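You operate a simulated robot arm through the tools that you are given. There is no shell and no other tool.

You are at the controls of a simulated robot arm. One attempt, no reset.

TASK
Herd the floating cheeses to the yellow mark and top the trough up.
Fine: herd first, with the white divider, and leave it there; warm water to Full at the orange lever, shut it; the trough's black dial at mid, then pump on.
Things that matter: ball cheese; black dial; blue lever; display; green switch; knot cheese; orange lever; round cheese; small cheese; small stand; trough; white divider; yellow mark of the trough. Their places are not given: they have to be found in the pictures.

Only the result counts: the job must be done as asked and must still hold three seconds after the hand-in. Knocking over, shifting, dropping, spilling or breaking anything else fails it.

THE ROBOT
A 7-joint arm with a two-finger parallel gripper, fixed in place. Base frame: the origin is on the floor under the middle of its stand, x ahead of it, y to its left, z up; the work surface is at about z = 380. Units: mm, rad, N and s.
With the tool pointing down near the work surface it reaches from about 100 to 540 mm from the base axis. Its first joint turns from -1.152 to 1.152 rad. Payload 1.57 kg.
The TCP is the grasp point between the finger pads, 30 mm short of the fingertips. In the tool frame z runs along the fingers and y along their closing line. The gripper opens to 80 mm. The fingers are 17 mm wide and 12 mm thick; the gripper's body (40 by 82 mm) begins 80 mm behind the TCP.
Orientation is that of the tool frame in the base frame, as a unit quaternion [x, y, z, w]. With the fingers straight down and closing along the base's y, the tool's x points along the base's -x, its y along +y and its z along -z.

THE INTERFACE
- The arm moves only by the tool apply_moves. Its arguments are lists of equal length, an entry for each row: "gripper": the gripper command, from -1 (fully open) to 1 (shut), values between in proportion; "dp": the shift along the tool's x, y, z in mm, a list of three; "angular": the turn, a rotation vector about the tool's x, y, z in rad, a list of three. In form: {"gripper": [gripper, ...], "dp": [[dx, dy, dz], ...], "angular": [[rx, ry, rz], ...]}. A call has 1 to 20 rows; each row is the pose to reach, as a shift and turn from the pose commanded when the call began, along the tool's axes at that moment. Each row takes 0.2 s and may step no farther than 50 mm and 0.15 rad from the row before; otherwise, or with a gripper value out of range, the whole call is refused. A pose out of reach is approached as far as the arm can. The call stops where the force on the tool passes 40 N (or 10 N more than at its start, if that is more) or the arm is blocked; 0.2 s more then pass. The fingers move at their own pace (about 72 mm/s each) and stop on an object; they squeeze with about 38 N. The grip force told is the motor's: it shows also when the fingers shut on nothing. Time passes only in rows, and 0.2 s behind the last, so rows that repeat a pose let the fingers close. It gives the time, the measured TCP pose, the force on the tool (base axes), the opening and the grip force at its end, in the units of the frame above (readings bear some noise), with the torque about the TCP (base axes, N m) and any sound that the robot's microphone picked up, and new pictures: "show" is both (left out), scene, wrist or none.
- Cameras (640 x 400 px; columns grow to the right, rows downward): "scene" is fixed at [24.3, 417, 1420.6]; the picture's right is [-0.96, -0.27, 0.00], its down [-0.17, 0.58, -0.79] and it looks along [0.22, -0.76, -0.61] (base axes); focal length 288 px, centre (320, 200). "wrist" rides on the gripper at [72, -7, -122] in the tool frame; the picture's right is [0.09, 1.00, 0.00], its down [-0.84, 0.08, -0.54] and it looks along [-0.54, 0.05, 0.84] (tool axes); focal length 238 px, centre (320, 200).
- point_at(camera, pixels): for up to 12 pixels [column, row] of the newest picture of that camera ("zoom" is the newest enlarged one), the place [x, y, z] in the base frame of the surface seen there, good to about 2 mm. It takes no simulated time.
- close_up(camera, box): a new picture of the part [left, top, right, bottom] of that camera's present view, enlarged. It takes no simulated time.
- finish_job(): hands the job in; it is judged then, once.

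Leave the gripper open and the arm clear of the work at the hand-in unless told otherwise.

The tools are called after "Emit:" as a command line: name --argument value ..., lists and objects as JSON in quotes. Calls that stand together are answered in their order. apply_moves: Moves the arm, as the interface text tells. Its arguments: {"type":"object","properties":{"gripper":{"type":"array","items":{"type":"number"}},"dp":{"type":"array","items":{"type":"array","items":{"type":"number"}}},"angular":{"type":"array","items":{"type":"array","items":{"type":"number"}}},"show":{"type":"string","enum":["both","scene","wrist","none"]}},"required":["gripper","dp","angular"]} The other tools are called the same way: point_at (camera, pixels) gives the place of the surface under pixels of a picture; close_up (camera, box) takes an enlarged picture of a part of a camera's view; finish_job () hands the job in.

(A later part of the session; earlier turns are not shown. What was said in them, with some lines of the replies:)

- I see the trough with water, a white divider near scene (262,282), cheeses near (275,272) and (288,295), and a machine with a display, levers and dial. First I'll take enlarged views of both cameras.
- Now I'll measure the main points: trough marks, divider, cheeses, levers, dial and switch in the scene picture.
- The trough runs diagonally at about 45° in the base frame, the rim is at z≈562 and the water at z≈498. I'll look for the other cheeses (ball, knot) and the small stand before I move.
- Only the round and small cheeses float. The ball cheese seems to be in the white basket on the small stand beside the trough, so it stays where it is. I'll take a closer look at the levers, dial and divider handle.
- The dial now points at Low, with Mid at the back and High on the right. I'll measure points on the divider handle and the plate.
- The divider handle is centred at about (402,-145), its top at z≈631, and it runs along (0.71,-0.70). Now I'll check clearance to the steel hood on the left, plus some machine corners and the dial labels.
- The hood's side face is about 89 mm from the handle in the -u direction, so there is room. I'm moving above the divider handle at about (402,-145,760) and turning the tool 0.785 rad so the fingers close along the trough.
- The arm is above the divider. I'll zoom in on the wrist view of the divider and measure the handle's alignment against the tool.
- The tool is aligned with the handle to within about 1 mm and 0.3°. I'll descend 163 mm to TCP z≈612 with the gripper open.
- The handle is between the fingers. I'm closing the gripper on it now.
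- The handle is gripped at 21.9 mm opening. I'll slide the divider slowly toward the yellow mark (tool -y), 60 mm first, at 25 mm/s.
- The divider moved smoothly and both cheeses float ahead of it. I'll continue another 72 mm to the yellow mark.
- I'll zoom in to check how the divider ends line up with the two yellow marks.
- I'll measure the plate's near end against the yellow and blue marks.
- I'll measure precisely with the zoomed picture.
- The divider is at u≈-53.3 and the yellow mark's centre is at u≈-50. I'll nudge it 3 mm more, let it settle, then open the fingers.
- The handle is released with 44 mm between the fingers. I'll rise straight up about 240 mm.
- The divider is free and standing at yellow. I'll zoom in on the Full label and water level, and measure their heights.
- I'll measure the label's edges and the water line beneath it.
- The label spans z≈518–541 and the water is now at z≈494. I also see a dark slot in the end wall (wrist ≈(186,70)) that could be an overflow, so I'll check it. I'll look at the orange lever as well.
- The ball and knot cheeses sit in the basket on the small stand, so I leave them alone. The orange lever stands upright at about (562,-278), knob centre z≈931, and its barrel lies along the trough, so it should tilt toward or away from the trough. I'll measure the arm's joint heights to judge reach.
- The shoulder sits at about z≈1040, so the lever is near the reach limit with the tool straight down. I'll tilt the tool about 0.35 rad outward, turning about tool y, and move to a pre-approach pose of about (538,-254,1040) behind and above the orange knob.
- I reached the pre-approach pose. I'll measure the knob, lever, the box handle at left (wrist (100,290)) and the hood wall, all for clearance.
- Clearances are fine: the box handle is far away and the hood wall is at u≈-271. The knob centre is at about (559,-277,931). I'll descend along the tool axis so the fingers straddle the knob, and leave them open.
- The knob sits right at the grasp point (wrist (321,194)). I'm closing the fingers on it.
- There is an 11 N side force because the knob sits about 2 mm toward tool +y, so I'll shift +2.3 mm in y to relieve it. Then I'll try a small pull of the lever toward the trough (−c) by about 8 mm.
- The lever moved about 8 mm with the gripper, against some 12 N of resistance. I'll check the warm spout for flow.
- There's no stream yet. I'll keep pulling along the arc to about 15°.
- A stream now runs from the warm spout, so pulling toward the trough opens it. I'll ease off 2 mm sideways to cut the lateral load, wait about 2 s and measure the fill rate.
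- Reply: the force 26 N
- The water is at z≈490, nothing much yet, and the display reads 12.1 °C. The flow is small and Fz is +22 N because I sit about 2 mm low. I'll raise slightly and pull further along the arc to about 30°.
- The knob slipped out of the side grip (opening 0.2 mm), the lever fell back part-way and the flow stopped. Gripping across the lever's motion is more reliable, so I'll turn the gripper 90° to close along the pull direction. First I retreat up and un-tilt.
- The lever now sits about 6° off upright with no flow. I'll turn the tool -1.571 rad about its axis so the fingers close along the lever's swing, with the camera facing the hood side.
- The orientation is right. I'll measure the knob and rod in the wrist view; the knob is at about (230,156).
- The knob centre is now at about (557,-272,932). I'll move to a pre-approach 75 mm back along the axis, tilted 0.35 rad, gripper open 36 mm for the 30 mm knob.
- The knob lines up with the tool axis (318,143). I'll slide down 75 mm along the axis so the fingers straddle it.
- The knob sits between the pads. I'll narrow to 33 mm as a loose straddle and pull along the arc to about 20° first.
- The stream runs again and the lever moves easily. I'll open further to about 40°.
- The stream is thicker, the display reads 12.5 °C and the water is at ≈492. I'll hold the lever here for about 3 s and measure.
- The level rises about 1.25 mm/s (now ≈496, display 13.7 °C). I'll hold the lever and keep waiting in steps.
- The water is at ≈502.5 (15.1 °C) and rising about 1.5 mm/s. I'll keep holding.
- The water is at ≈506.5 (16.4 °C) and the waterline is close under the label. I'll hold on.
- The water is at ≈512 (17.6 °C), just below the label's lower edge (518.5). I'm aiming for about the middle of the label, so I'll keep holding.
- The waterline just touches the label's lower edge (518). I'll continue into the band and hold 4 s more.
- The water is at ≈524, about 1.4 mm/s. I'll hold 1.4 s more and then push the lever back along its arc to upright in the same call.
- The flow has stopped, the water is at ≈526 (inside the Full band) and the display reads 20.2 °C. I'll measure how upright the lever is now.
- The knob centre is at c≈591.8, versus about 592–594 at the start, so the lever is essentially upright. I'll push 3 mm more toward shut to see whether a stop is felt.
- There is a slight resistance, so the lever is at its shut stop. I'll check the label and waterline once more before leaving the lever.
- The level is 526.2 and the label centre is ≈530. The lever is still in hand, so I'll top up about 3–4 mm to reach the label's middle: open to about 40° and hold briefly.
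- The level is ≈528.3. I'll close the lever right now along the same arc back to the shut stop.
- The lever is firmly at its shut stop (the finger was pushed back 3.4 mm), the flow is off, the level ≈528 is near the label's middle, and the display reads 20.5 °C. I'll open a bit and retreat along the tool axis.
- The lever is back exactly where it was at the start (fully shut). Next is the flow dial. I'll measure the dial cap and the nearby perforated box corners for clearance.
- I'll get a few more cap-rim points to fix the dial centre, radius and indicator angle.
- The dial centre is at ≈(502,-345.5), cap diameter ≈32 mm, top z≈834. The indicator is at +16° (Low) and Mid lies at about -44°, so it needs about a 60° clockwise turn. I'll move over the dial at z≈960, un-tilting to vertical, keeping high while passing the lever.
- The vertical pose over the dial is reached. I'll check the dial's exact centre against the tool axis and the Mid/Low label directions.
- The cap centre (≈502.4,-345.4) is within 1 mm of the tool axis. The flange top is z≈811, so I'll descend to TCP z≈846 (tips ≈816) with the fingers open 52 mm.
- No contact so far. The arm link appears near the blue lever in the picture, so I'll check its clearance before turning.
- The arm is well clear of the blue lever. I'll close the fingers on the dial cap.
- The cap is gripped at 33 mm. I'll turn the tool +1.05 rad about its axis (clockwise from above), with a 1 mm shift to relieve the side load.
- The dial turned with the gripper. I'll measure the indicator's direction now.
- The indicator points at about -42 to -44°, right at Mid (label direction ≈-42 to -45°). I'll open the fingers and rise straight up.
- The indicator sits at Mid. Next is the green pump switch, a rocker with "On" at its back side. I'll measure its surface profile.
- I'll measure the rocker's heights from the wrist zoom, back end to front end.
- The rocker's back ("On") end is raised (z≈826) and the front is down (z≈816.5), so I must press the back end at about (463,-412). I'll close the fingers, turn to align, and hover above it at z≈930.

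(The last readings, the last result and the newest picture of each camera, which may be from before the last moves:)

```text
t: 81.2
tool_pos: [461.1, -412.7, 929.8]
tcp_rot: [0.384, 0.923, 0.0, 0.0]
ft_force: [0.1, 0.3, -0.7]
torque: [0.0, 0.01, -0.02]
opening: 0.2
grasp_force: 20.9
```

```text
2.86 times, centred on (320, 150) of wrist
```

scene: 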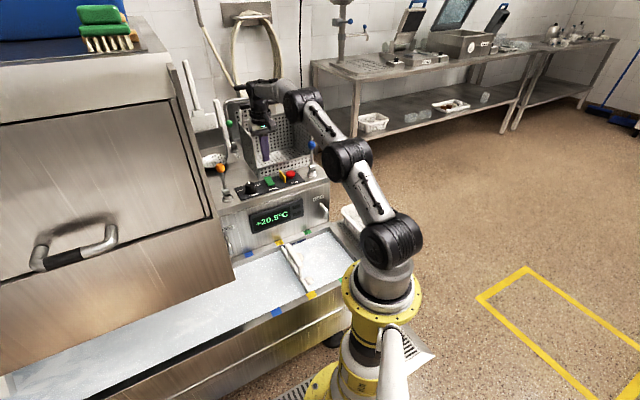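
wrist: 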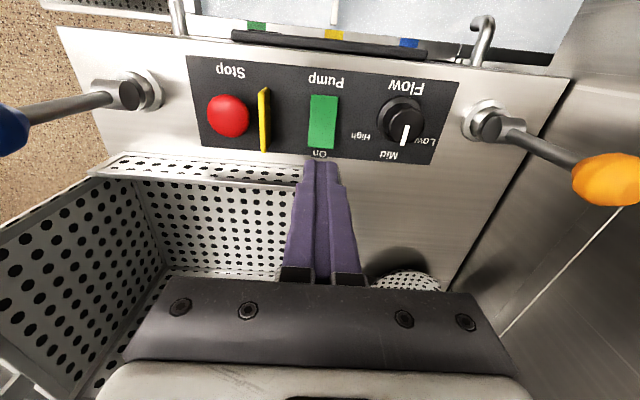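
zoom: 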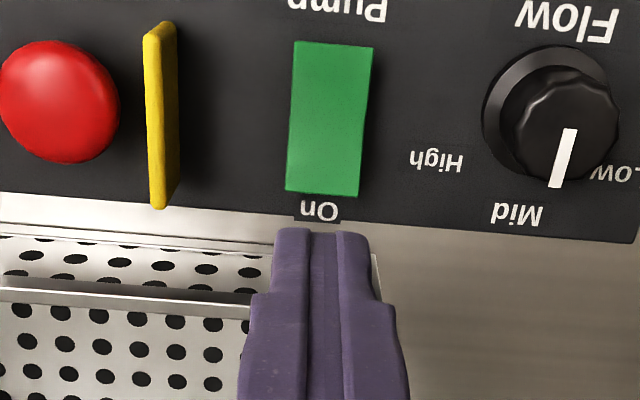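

The dial indicator lines up with the straight-back direction, which is Mid. The fingers are closed above the "On" end; I'll drop 62 mm first (tips ≈838).

Emit:
apply_moves --gripper '[1, 1, 1, 1]' --dp '[[-1, 1.5, 25], [-1, 1.5, 45], [-1, 1.5, 62], [-1, 1.5, 62]]' --angular '[[0, 0, 0], [0, 0, 0], [0, 0, 0], [0, 0, 0]]'

Emit:
close_up --camera "scene" --box '[245, 140, 309, 200]'

Emit:
close_up --camera "wrist" --box '[260, 80, 380, 220]'

```text
t: 82.2
tool_pos: [462.0, -412.8, 868.1]
tcp_rot: [0.384, 0.923, 0.0, 0.0]
ft_force: [0.3, -0.1, 1.1]
torque: [-0.02, 0.03, 0.02]
opening: 0.0
grasp_force: 21.3
```

scene: 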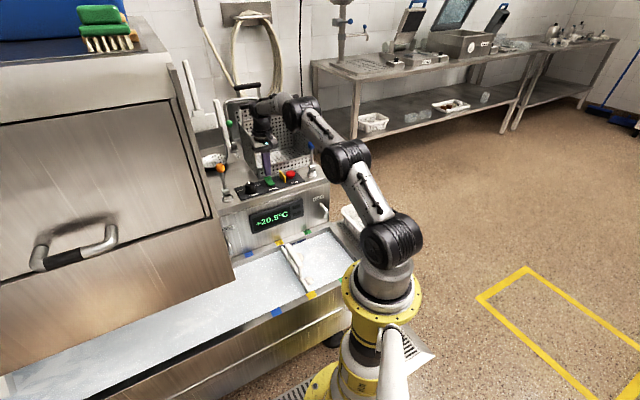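
wrist: 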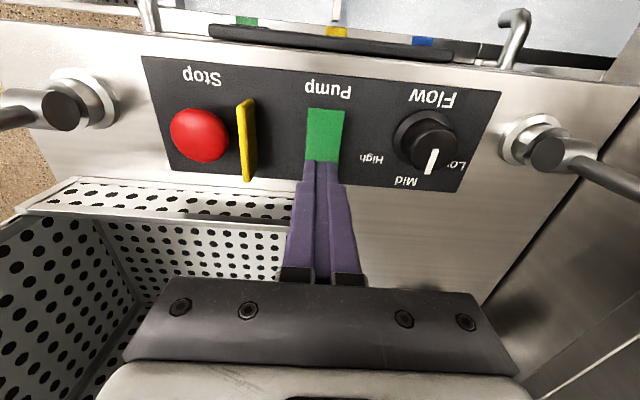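

```text
6.67 times, centred on (277, 170) of scene
```

zoom: 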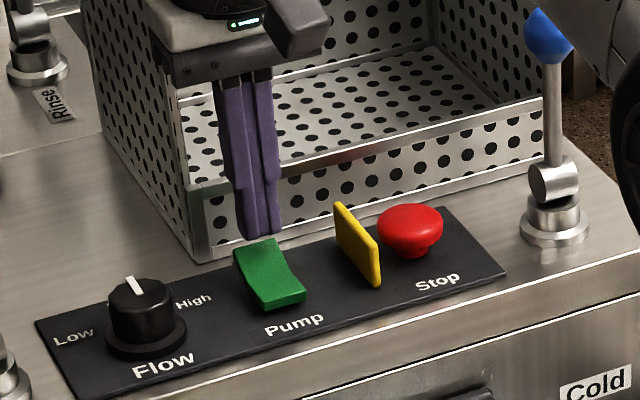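

```text
2.86 times, centred on (320, 150) of wrist
```

zoom: 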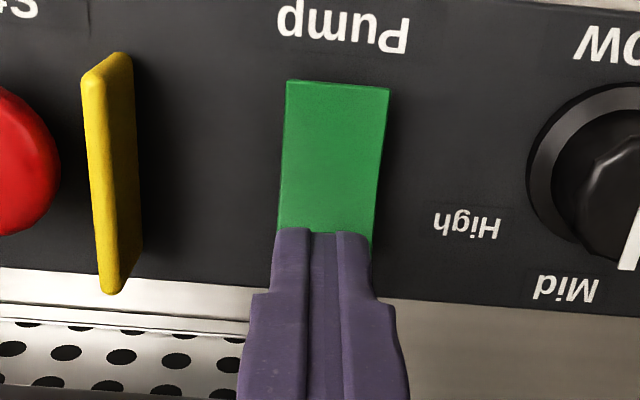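

The fingers are centred on the rocker's "On" end with about 12 mm of clearance. I'll press slowly until the rocker bottoms out; the motion stops by itself at 40 N.

Emit:
apply_moves --gripper '[1, 1, 1, 1, 1, 1, 1, 1]' --dp '[[0, 0, 7], [0, 0, 10], [0, 0, 12], [0, 0, 14], [0, 0, 16], [0, 0, 18], [0, 0, 20], [0, 0, 21]]' --angular '[[0, 0, 0], [0, 0, 0], [0, 0, 0], [0, 0, 0], [0, 0, 0], [0, 0, 0], [0, 0, 0], [0, 0, 0]]'

Emit:
close_up --camera "scene" --box '[245, 140, 309, 200]'

Emit:
close_up --camera "wrist" --box '[260, 80, 380, 220]'

```text
t: 84.0
tool_pos: [462.5, -413.7, 846.3]
tcp_rot: [0.385, 0.923, 0.0, 0.0]
ft_force: [-0.6, 0.3, 0.2]
torque: [0.02, -0.01, -0.02]
opening: 0.0
grasp_force: 21.2
```

scene: 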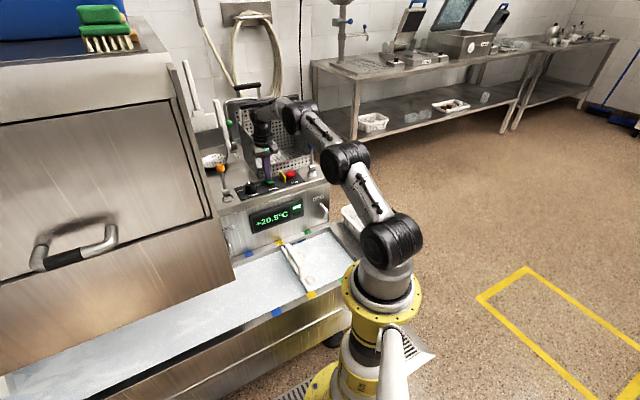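
wrist: 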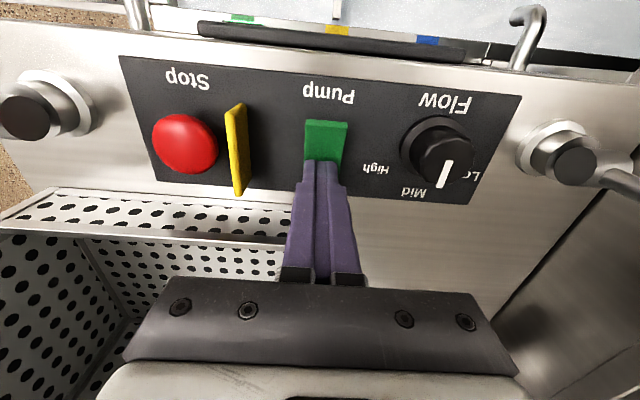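

```text
6.67 times, centred on (277, 170) of scene
```

zoom: 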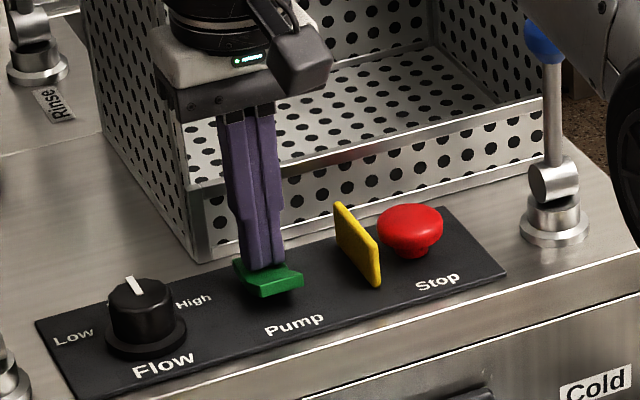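

```text
2.86 times, centred on (320, 150) of wrist
```

zoom: 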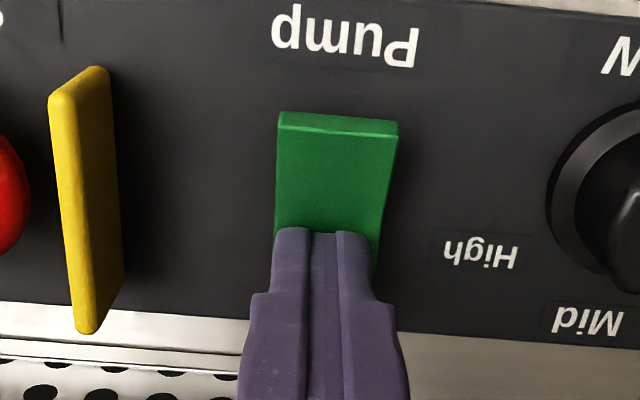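

The rocker flipped (its front edge is now raised) and a new green symbol lit on the display (scene (296,207)). I'll lift straight up and check the display and trough.

Emit:
apply_moves --gripper '[1, 1, 1, 1, 1]' --dp '[[0, 0, -15], [0, 0, -45], [0, 0, -85], [0, 0, -125], [0, 0, -150]]' --angular '[[0, 0, 0], [0, 0, 0], [0, 0, 0], [0, 0, 0], [0, 0, 0]]'

Emit:
close_up --camera "scene" --box '[221, 160, 317, 230]'

Emit:
close_up --camera "scene" --box '[225, 225, 345, 320]'

Emit:
point_at --camera "scene" --pixels '[[250, 300], [230, 310], [325, 255], [280, 280], [240, 300], [200, 325], [330, 250], [260, 290], [215, 320], [318, 262]]'

```text
t: 85.2
tool_pos: [459.2, -412.5, 997.5]
tcp_rot: [0.384, 0.924, 0.0, 0.0]
ft_force: [-0.5, 0.8, -0.5]
torque: [0.02, 0.02, -0.02]
opening: 0.0
grasp_force: 21.3
```

scene: 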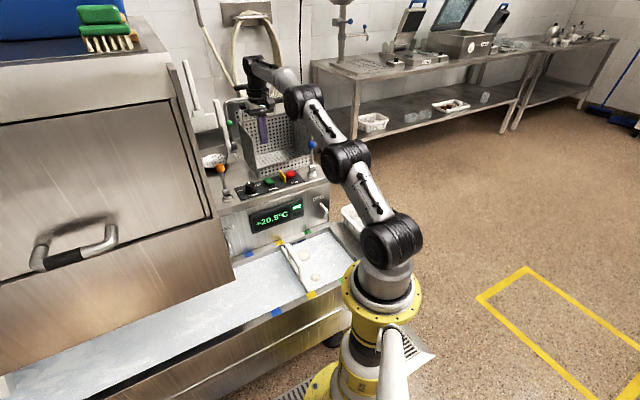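
wrist: 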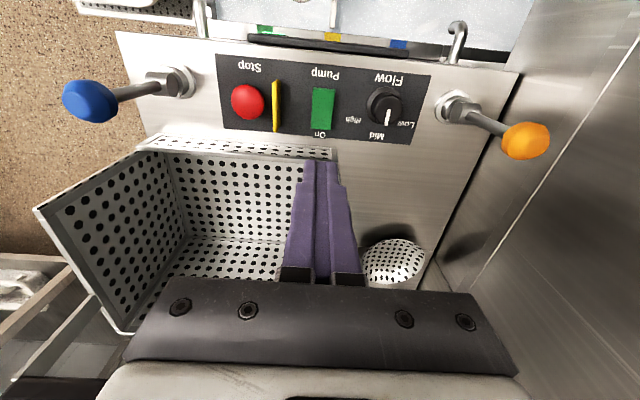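

```text
5.71 times, centred on (269, 195) of scene
```

zoom: 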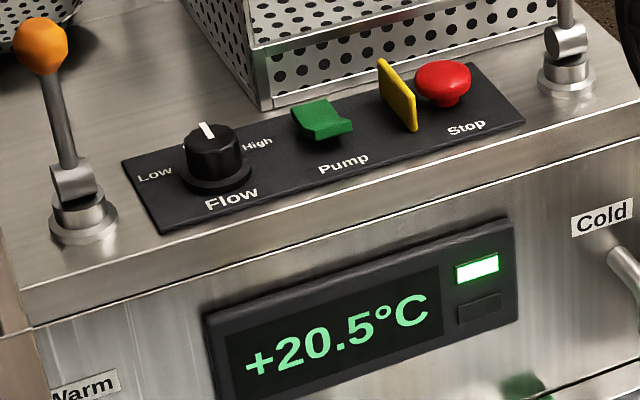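

```text
4.21 times, centred on (285, 272) of scene
```

zoom: 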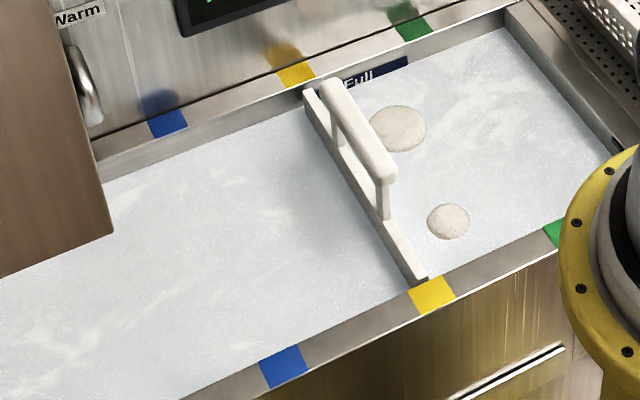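

```text
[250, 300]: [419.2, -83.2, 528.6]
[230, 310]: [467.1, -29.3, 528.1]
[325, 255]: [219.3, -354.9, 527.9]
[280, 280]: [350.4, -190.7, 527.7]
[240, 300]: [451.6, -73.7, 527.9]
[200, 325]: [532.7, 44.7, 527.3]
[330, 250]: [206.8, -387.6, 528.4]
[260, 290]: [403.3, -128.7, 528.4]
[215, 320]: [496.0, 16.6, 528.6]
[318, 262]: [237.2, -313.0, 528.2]
```

The pump lamp is lit, the dial is at Mid, the divider stands at yellow with both cheeses beyond it, and the level is steady at ≈528. I'll raise the arm, retract it clear of the work and open the gripper.

Emit:
apply_moves --gripper '[1, 1, 1, 0.5, 0, -0.5, -1, -1, -1, -1]' --dp '[[0, 0, -40], [0, 0, -85], [25, -4, -125], [60, -9, -150], [100, -15, -165], [140, -21, -175], [180, -27, -182], [210, -31, -187], [229, -34, -188], [229, -34, -188]]' --angular '[[0, 0, 0], [0, 0, 0], [0, 0, 0], [0, 0, 0], [0, 0, 0], [0, 0, 0], [0, 0, 0], [0, 0, 0], [0, 0, 0], [0, 0, 0]]'

Emit:
close_up --camera "scene" --box '[225, 225, 345, 320]'

Emit:
close_up --camera "wrist" --box '[200, 0, 440, 180]'

Emit:
close_up --camera "scene" --box '[200, 140, 330, 240]'

```text
t: 87.4
tool_pos: [275.3, -273.3, 1186.0]
tcp_rot: [0.385, 0.923, 0.0, 0.0]
ft_force: [0.2, -0.2, 0.0]
torque: [0.02, -0.02, -0.01]
opening: 80.1
grasp_force: 0.0
out of reach, approached as far as the arm can: row 2, 3
```

scene: 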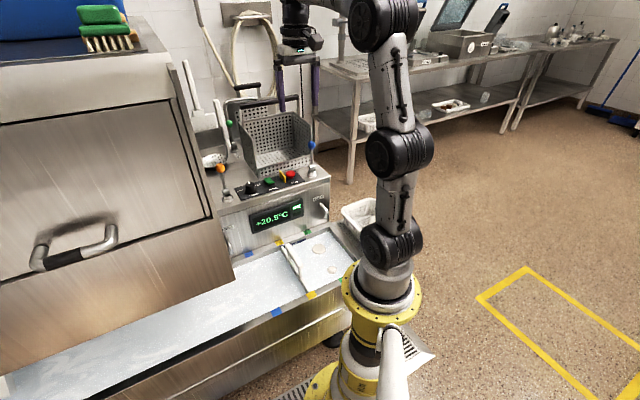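
wrist: 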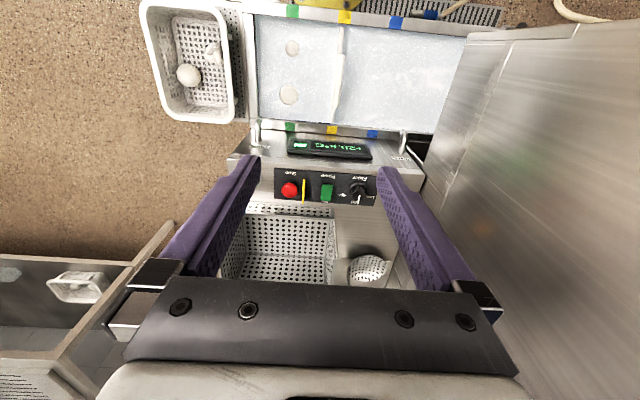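

```text
4.21 times, centred on (285, 272) of scene
```

zoom: 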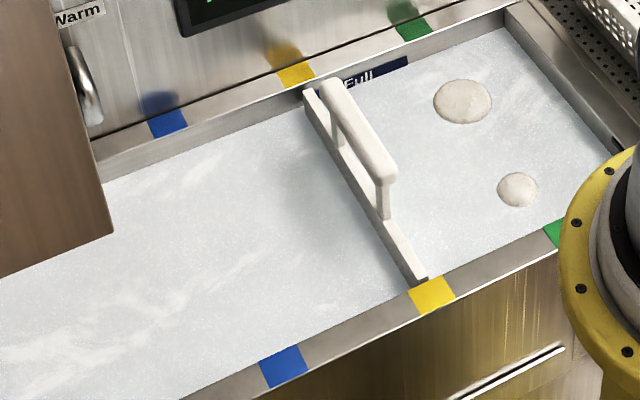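

```text
2.22 times, centred on (320, 90) of wrist
```

zoom: 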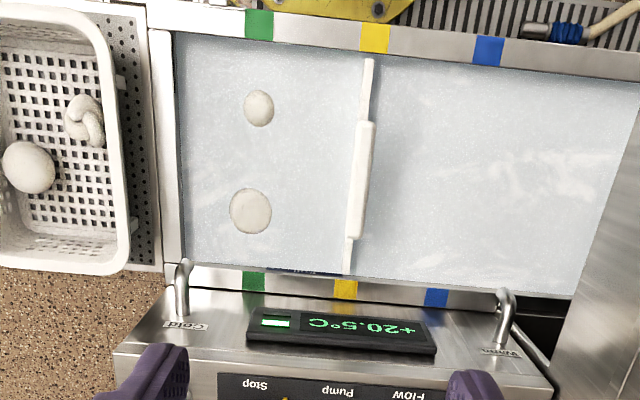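

```text
4.00 times, centred on (265, 190) of scene
```

zoom: 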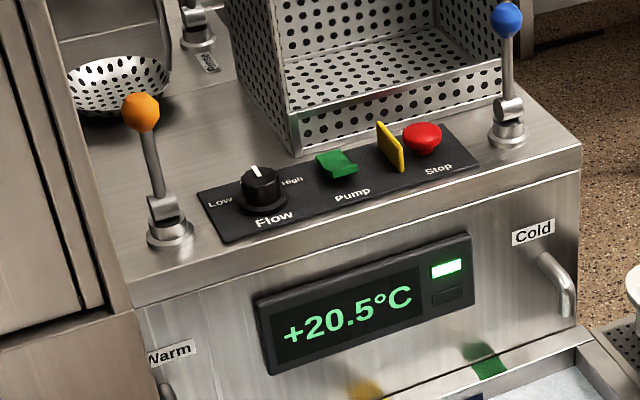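

The arm is clear with the gripper open. The cheeses drift in the pump's current but stay beyond the divider. I'll wait about 3 s to confirm it's all stable.

Emit:
apply_moves --gripper '[-1, -1, -1, -1, -1, -1, -1, -1, -1, -1, -1, -1, -1, -1, -1]' --dp '[[0, 0, 0], [0, 0, 0], [0, 0, 0], [0, 0, 0], [0, 0, 0], [0, 0, 0], [0, 0, 0], [0, 0, 0], [0, 0, 0], [0, 0, 0], [0, 0, 0], [0, 0, 0], [0, 0, 0], [0, 0, 0], [0, 0, 0]]' --angular '[[0, 0, 0], [0, 0, 0], [0, 0, 0], [0, 0, 0], [0, 0, 0], [0, 0, 0], [0, 0, 0], [0, 0, 0], [0, 0, 0], [0, 0, 0], [0, 0, 0], [0, 0, 0], [0, 0, 0], [0, 0, 0], [0, 0, 0]]'

Emit:
close_up --camera "wrist" --box '[200, 0, 440, 180]'

Emit:
point_at --camera "scene" --pixels '[[250, 300], [230, 310], [280, 280], [240, 300], [200, 325], [260, 290], [215, 320]]'

Emit:
close_up --camera "scene" --box '[225, 225, 345, 320]'

```text
t: 90.6
tool_pos: [275.2, -274.7, 1186.5]
tcp_rot: [0.384, 0.923, 0.0, 0.0]
ft_force: [-0.4, 0.2, 0.7]
torque: [0.02, 0.01, 0.0]
opening: 80.1
grasp_force: 0.0
```

scene: 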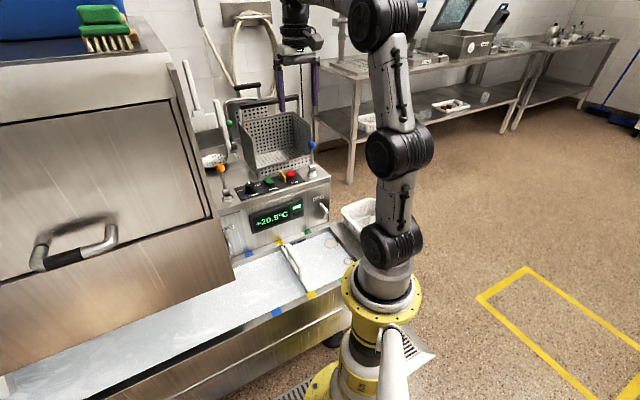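
wrist: 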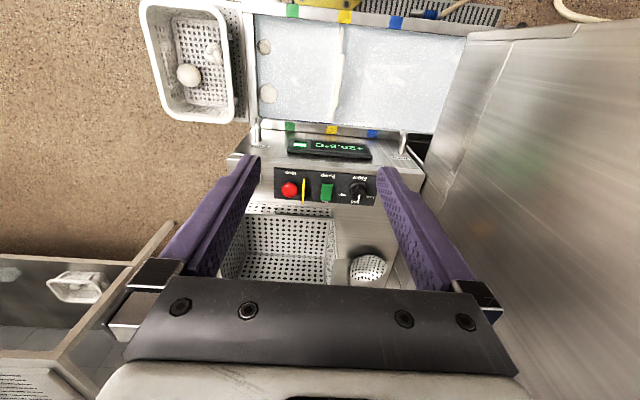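

```text
2.22 times, centred on (320, 90) of wrist
```

zoom: 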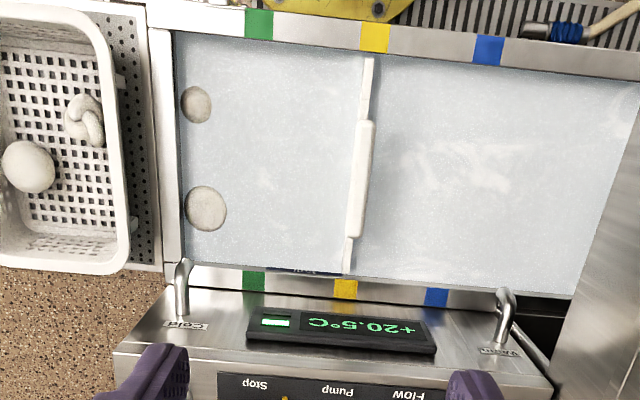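

```text
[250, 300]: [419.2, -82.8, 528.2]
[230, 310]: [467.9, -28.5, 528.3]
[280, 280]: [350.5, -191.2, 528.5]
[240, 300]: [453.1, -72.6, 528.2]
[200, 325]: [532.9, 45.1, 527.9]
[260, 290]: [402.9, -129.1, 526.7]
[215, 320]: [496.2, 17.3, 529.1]
```

```text
4.21 times, centred on (285, 272) of scene
```

zoom: 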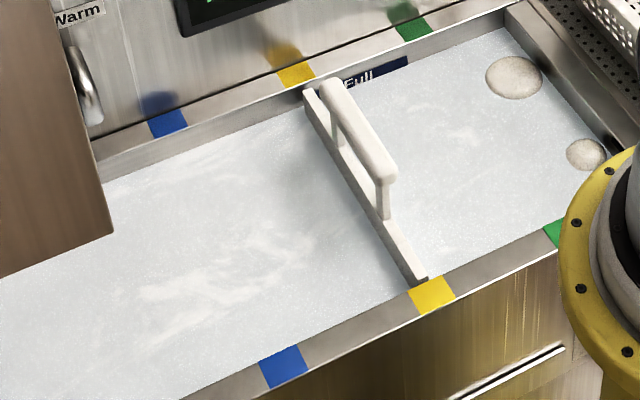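

The final state holds. The divider is at the yellow mark with both floating cheeses beyond it, and the water is at ≈528 inside the Full band. The orange lever is shut, the dial is at Mid, the pump lamp is on, and the arm is clear with the gripper open. I'm handing in.

Emit:
finish_job

```text
The job is handed in.
```

I did the whole job in the order you gave and handed it in. The result of the judging has not been shown to me.

- **Cheeses:** I pushed the round and small cheeses past the yellow mark with the white divider and left the divider standing there. Once the pump ran, its current carried both cheeses on to the end wall. They are still in the trough, on the far side of the divider. The ball and knot cheeses were in the basket on the small stand and I did not touch them.
- **Water:** I filled with warm water at the orange lever to about z = 528 mm, near the middle of the Full label (about 518 to 541 mm). The lever is back at its shut stop with no flow, and the level held steady afterwards. My first grip on the lever slipped and the flow stopped by itself, so I gripped it again differently and filled in two goes.
- **Dial and pump:** The black dial points to Mid, within a few degrees. I then pressed the green switch to On, and a green lamp on the display lit.

The display read +20.5 °C at the end. The arm is raised clear of the work with the gripper open.
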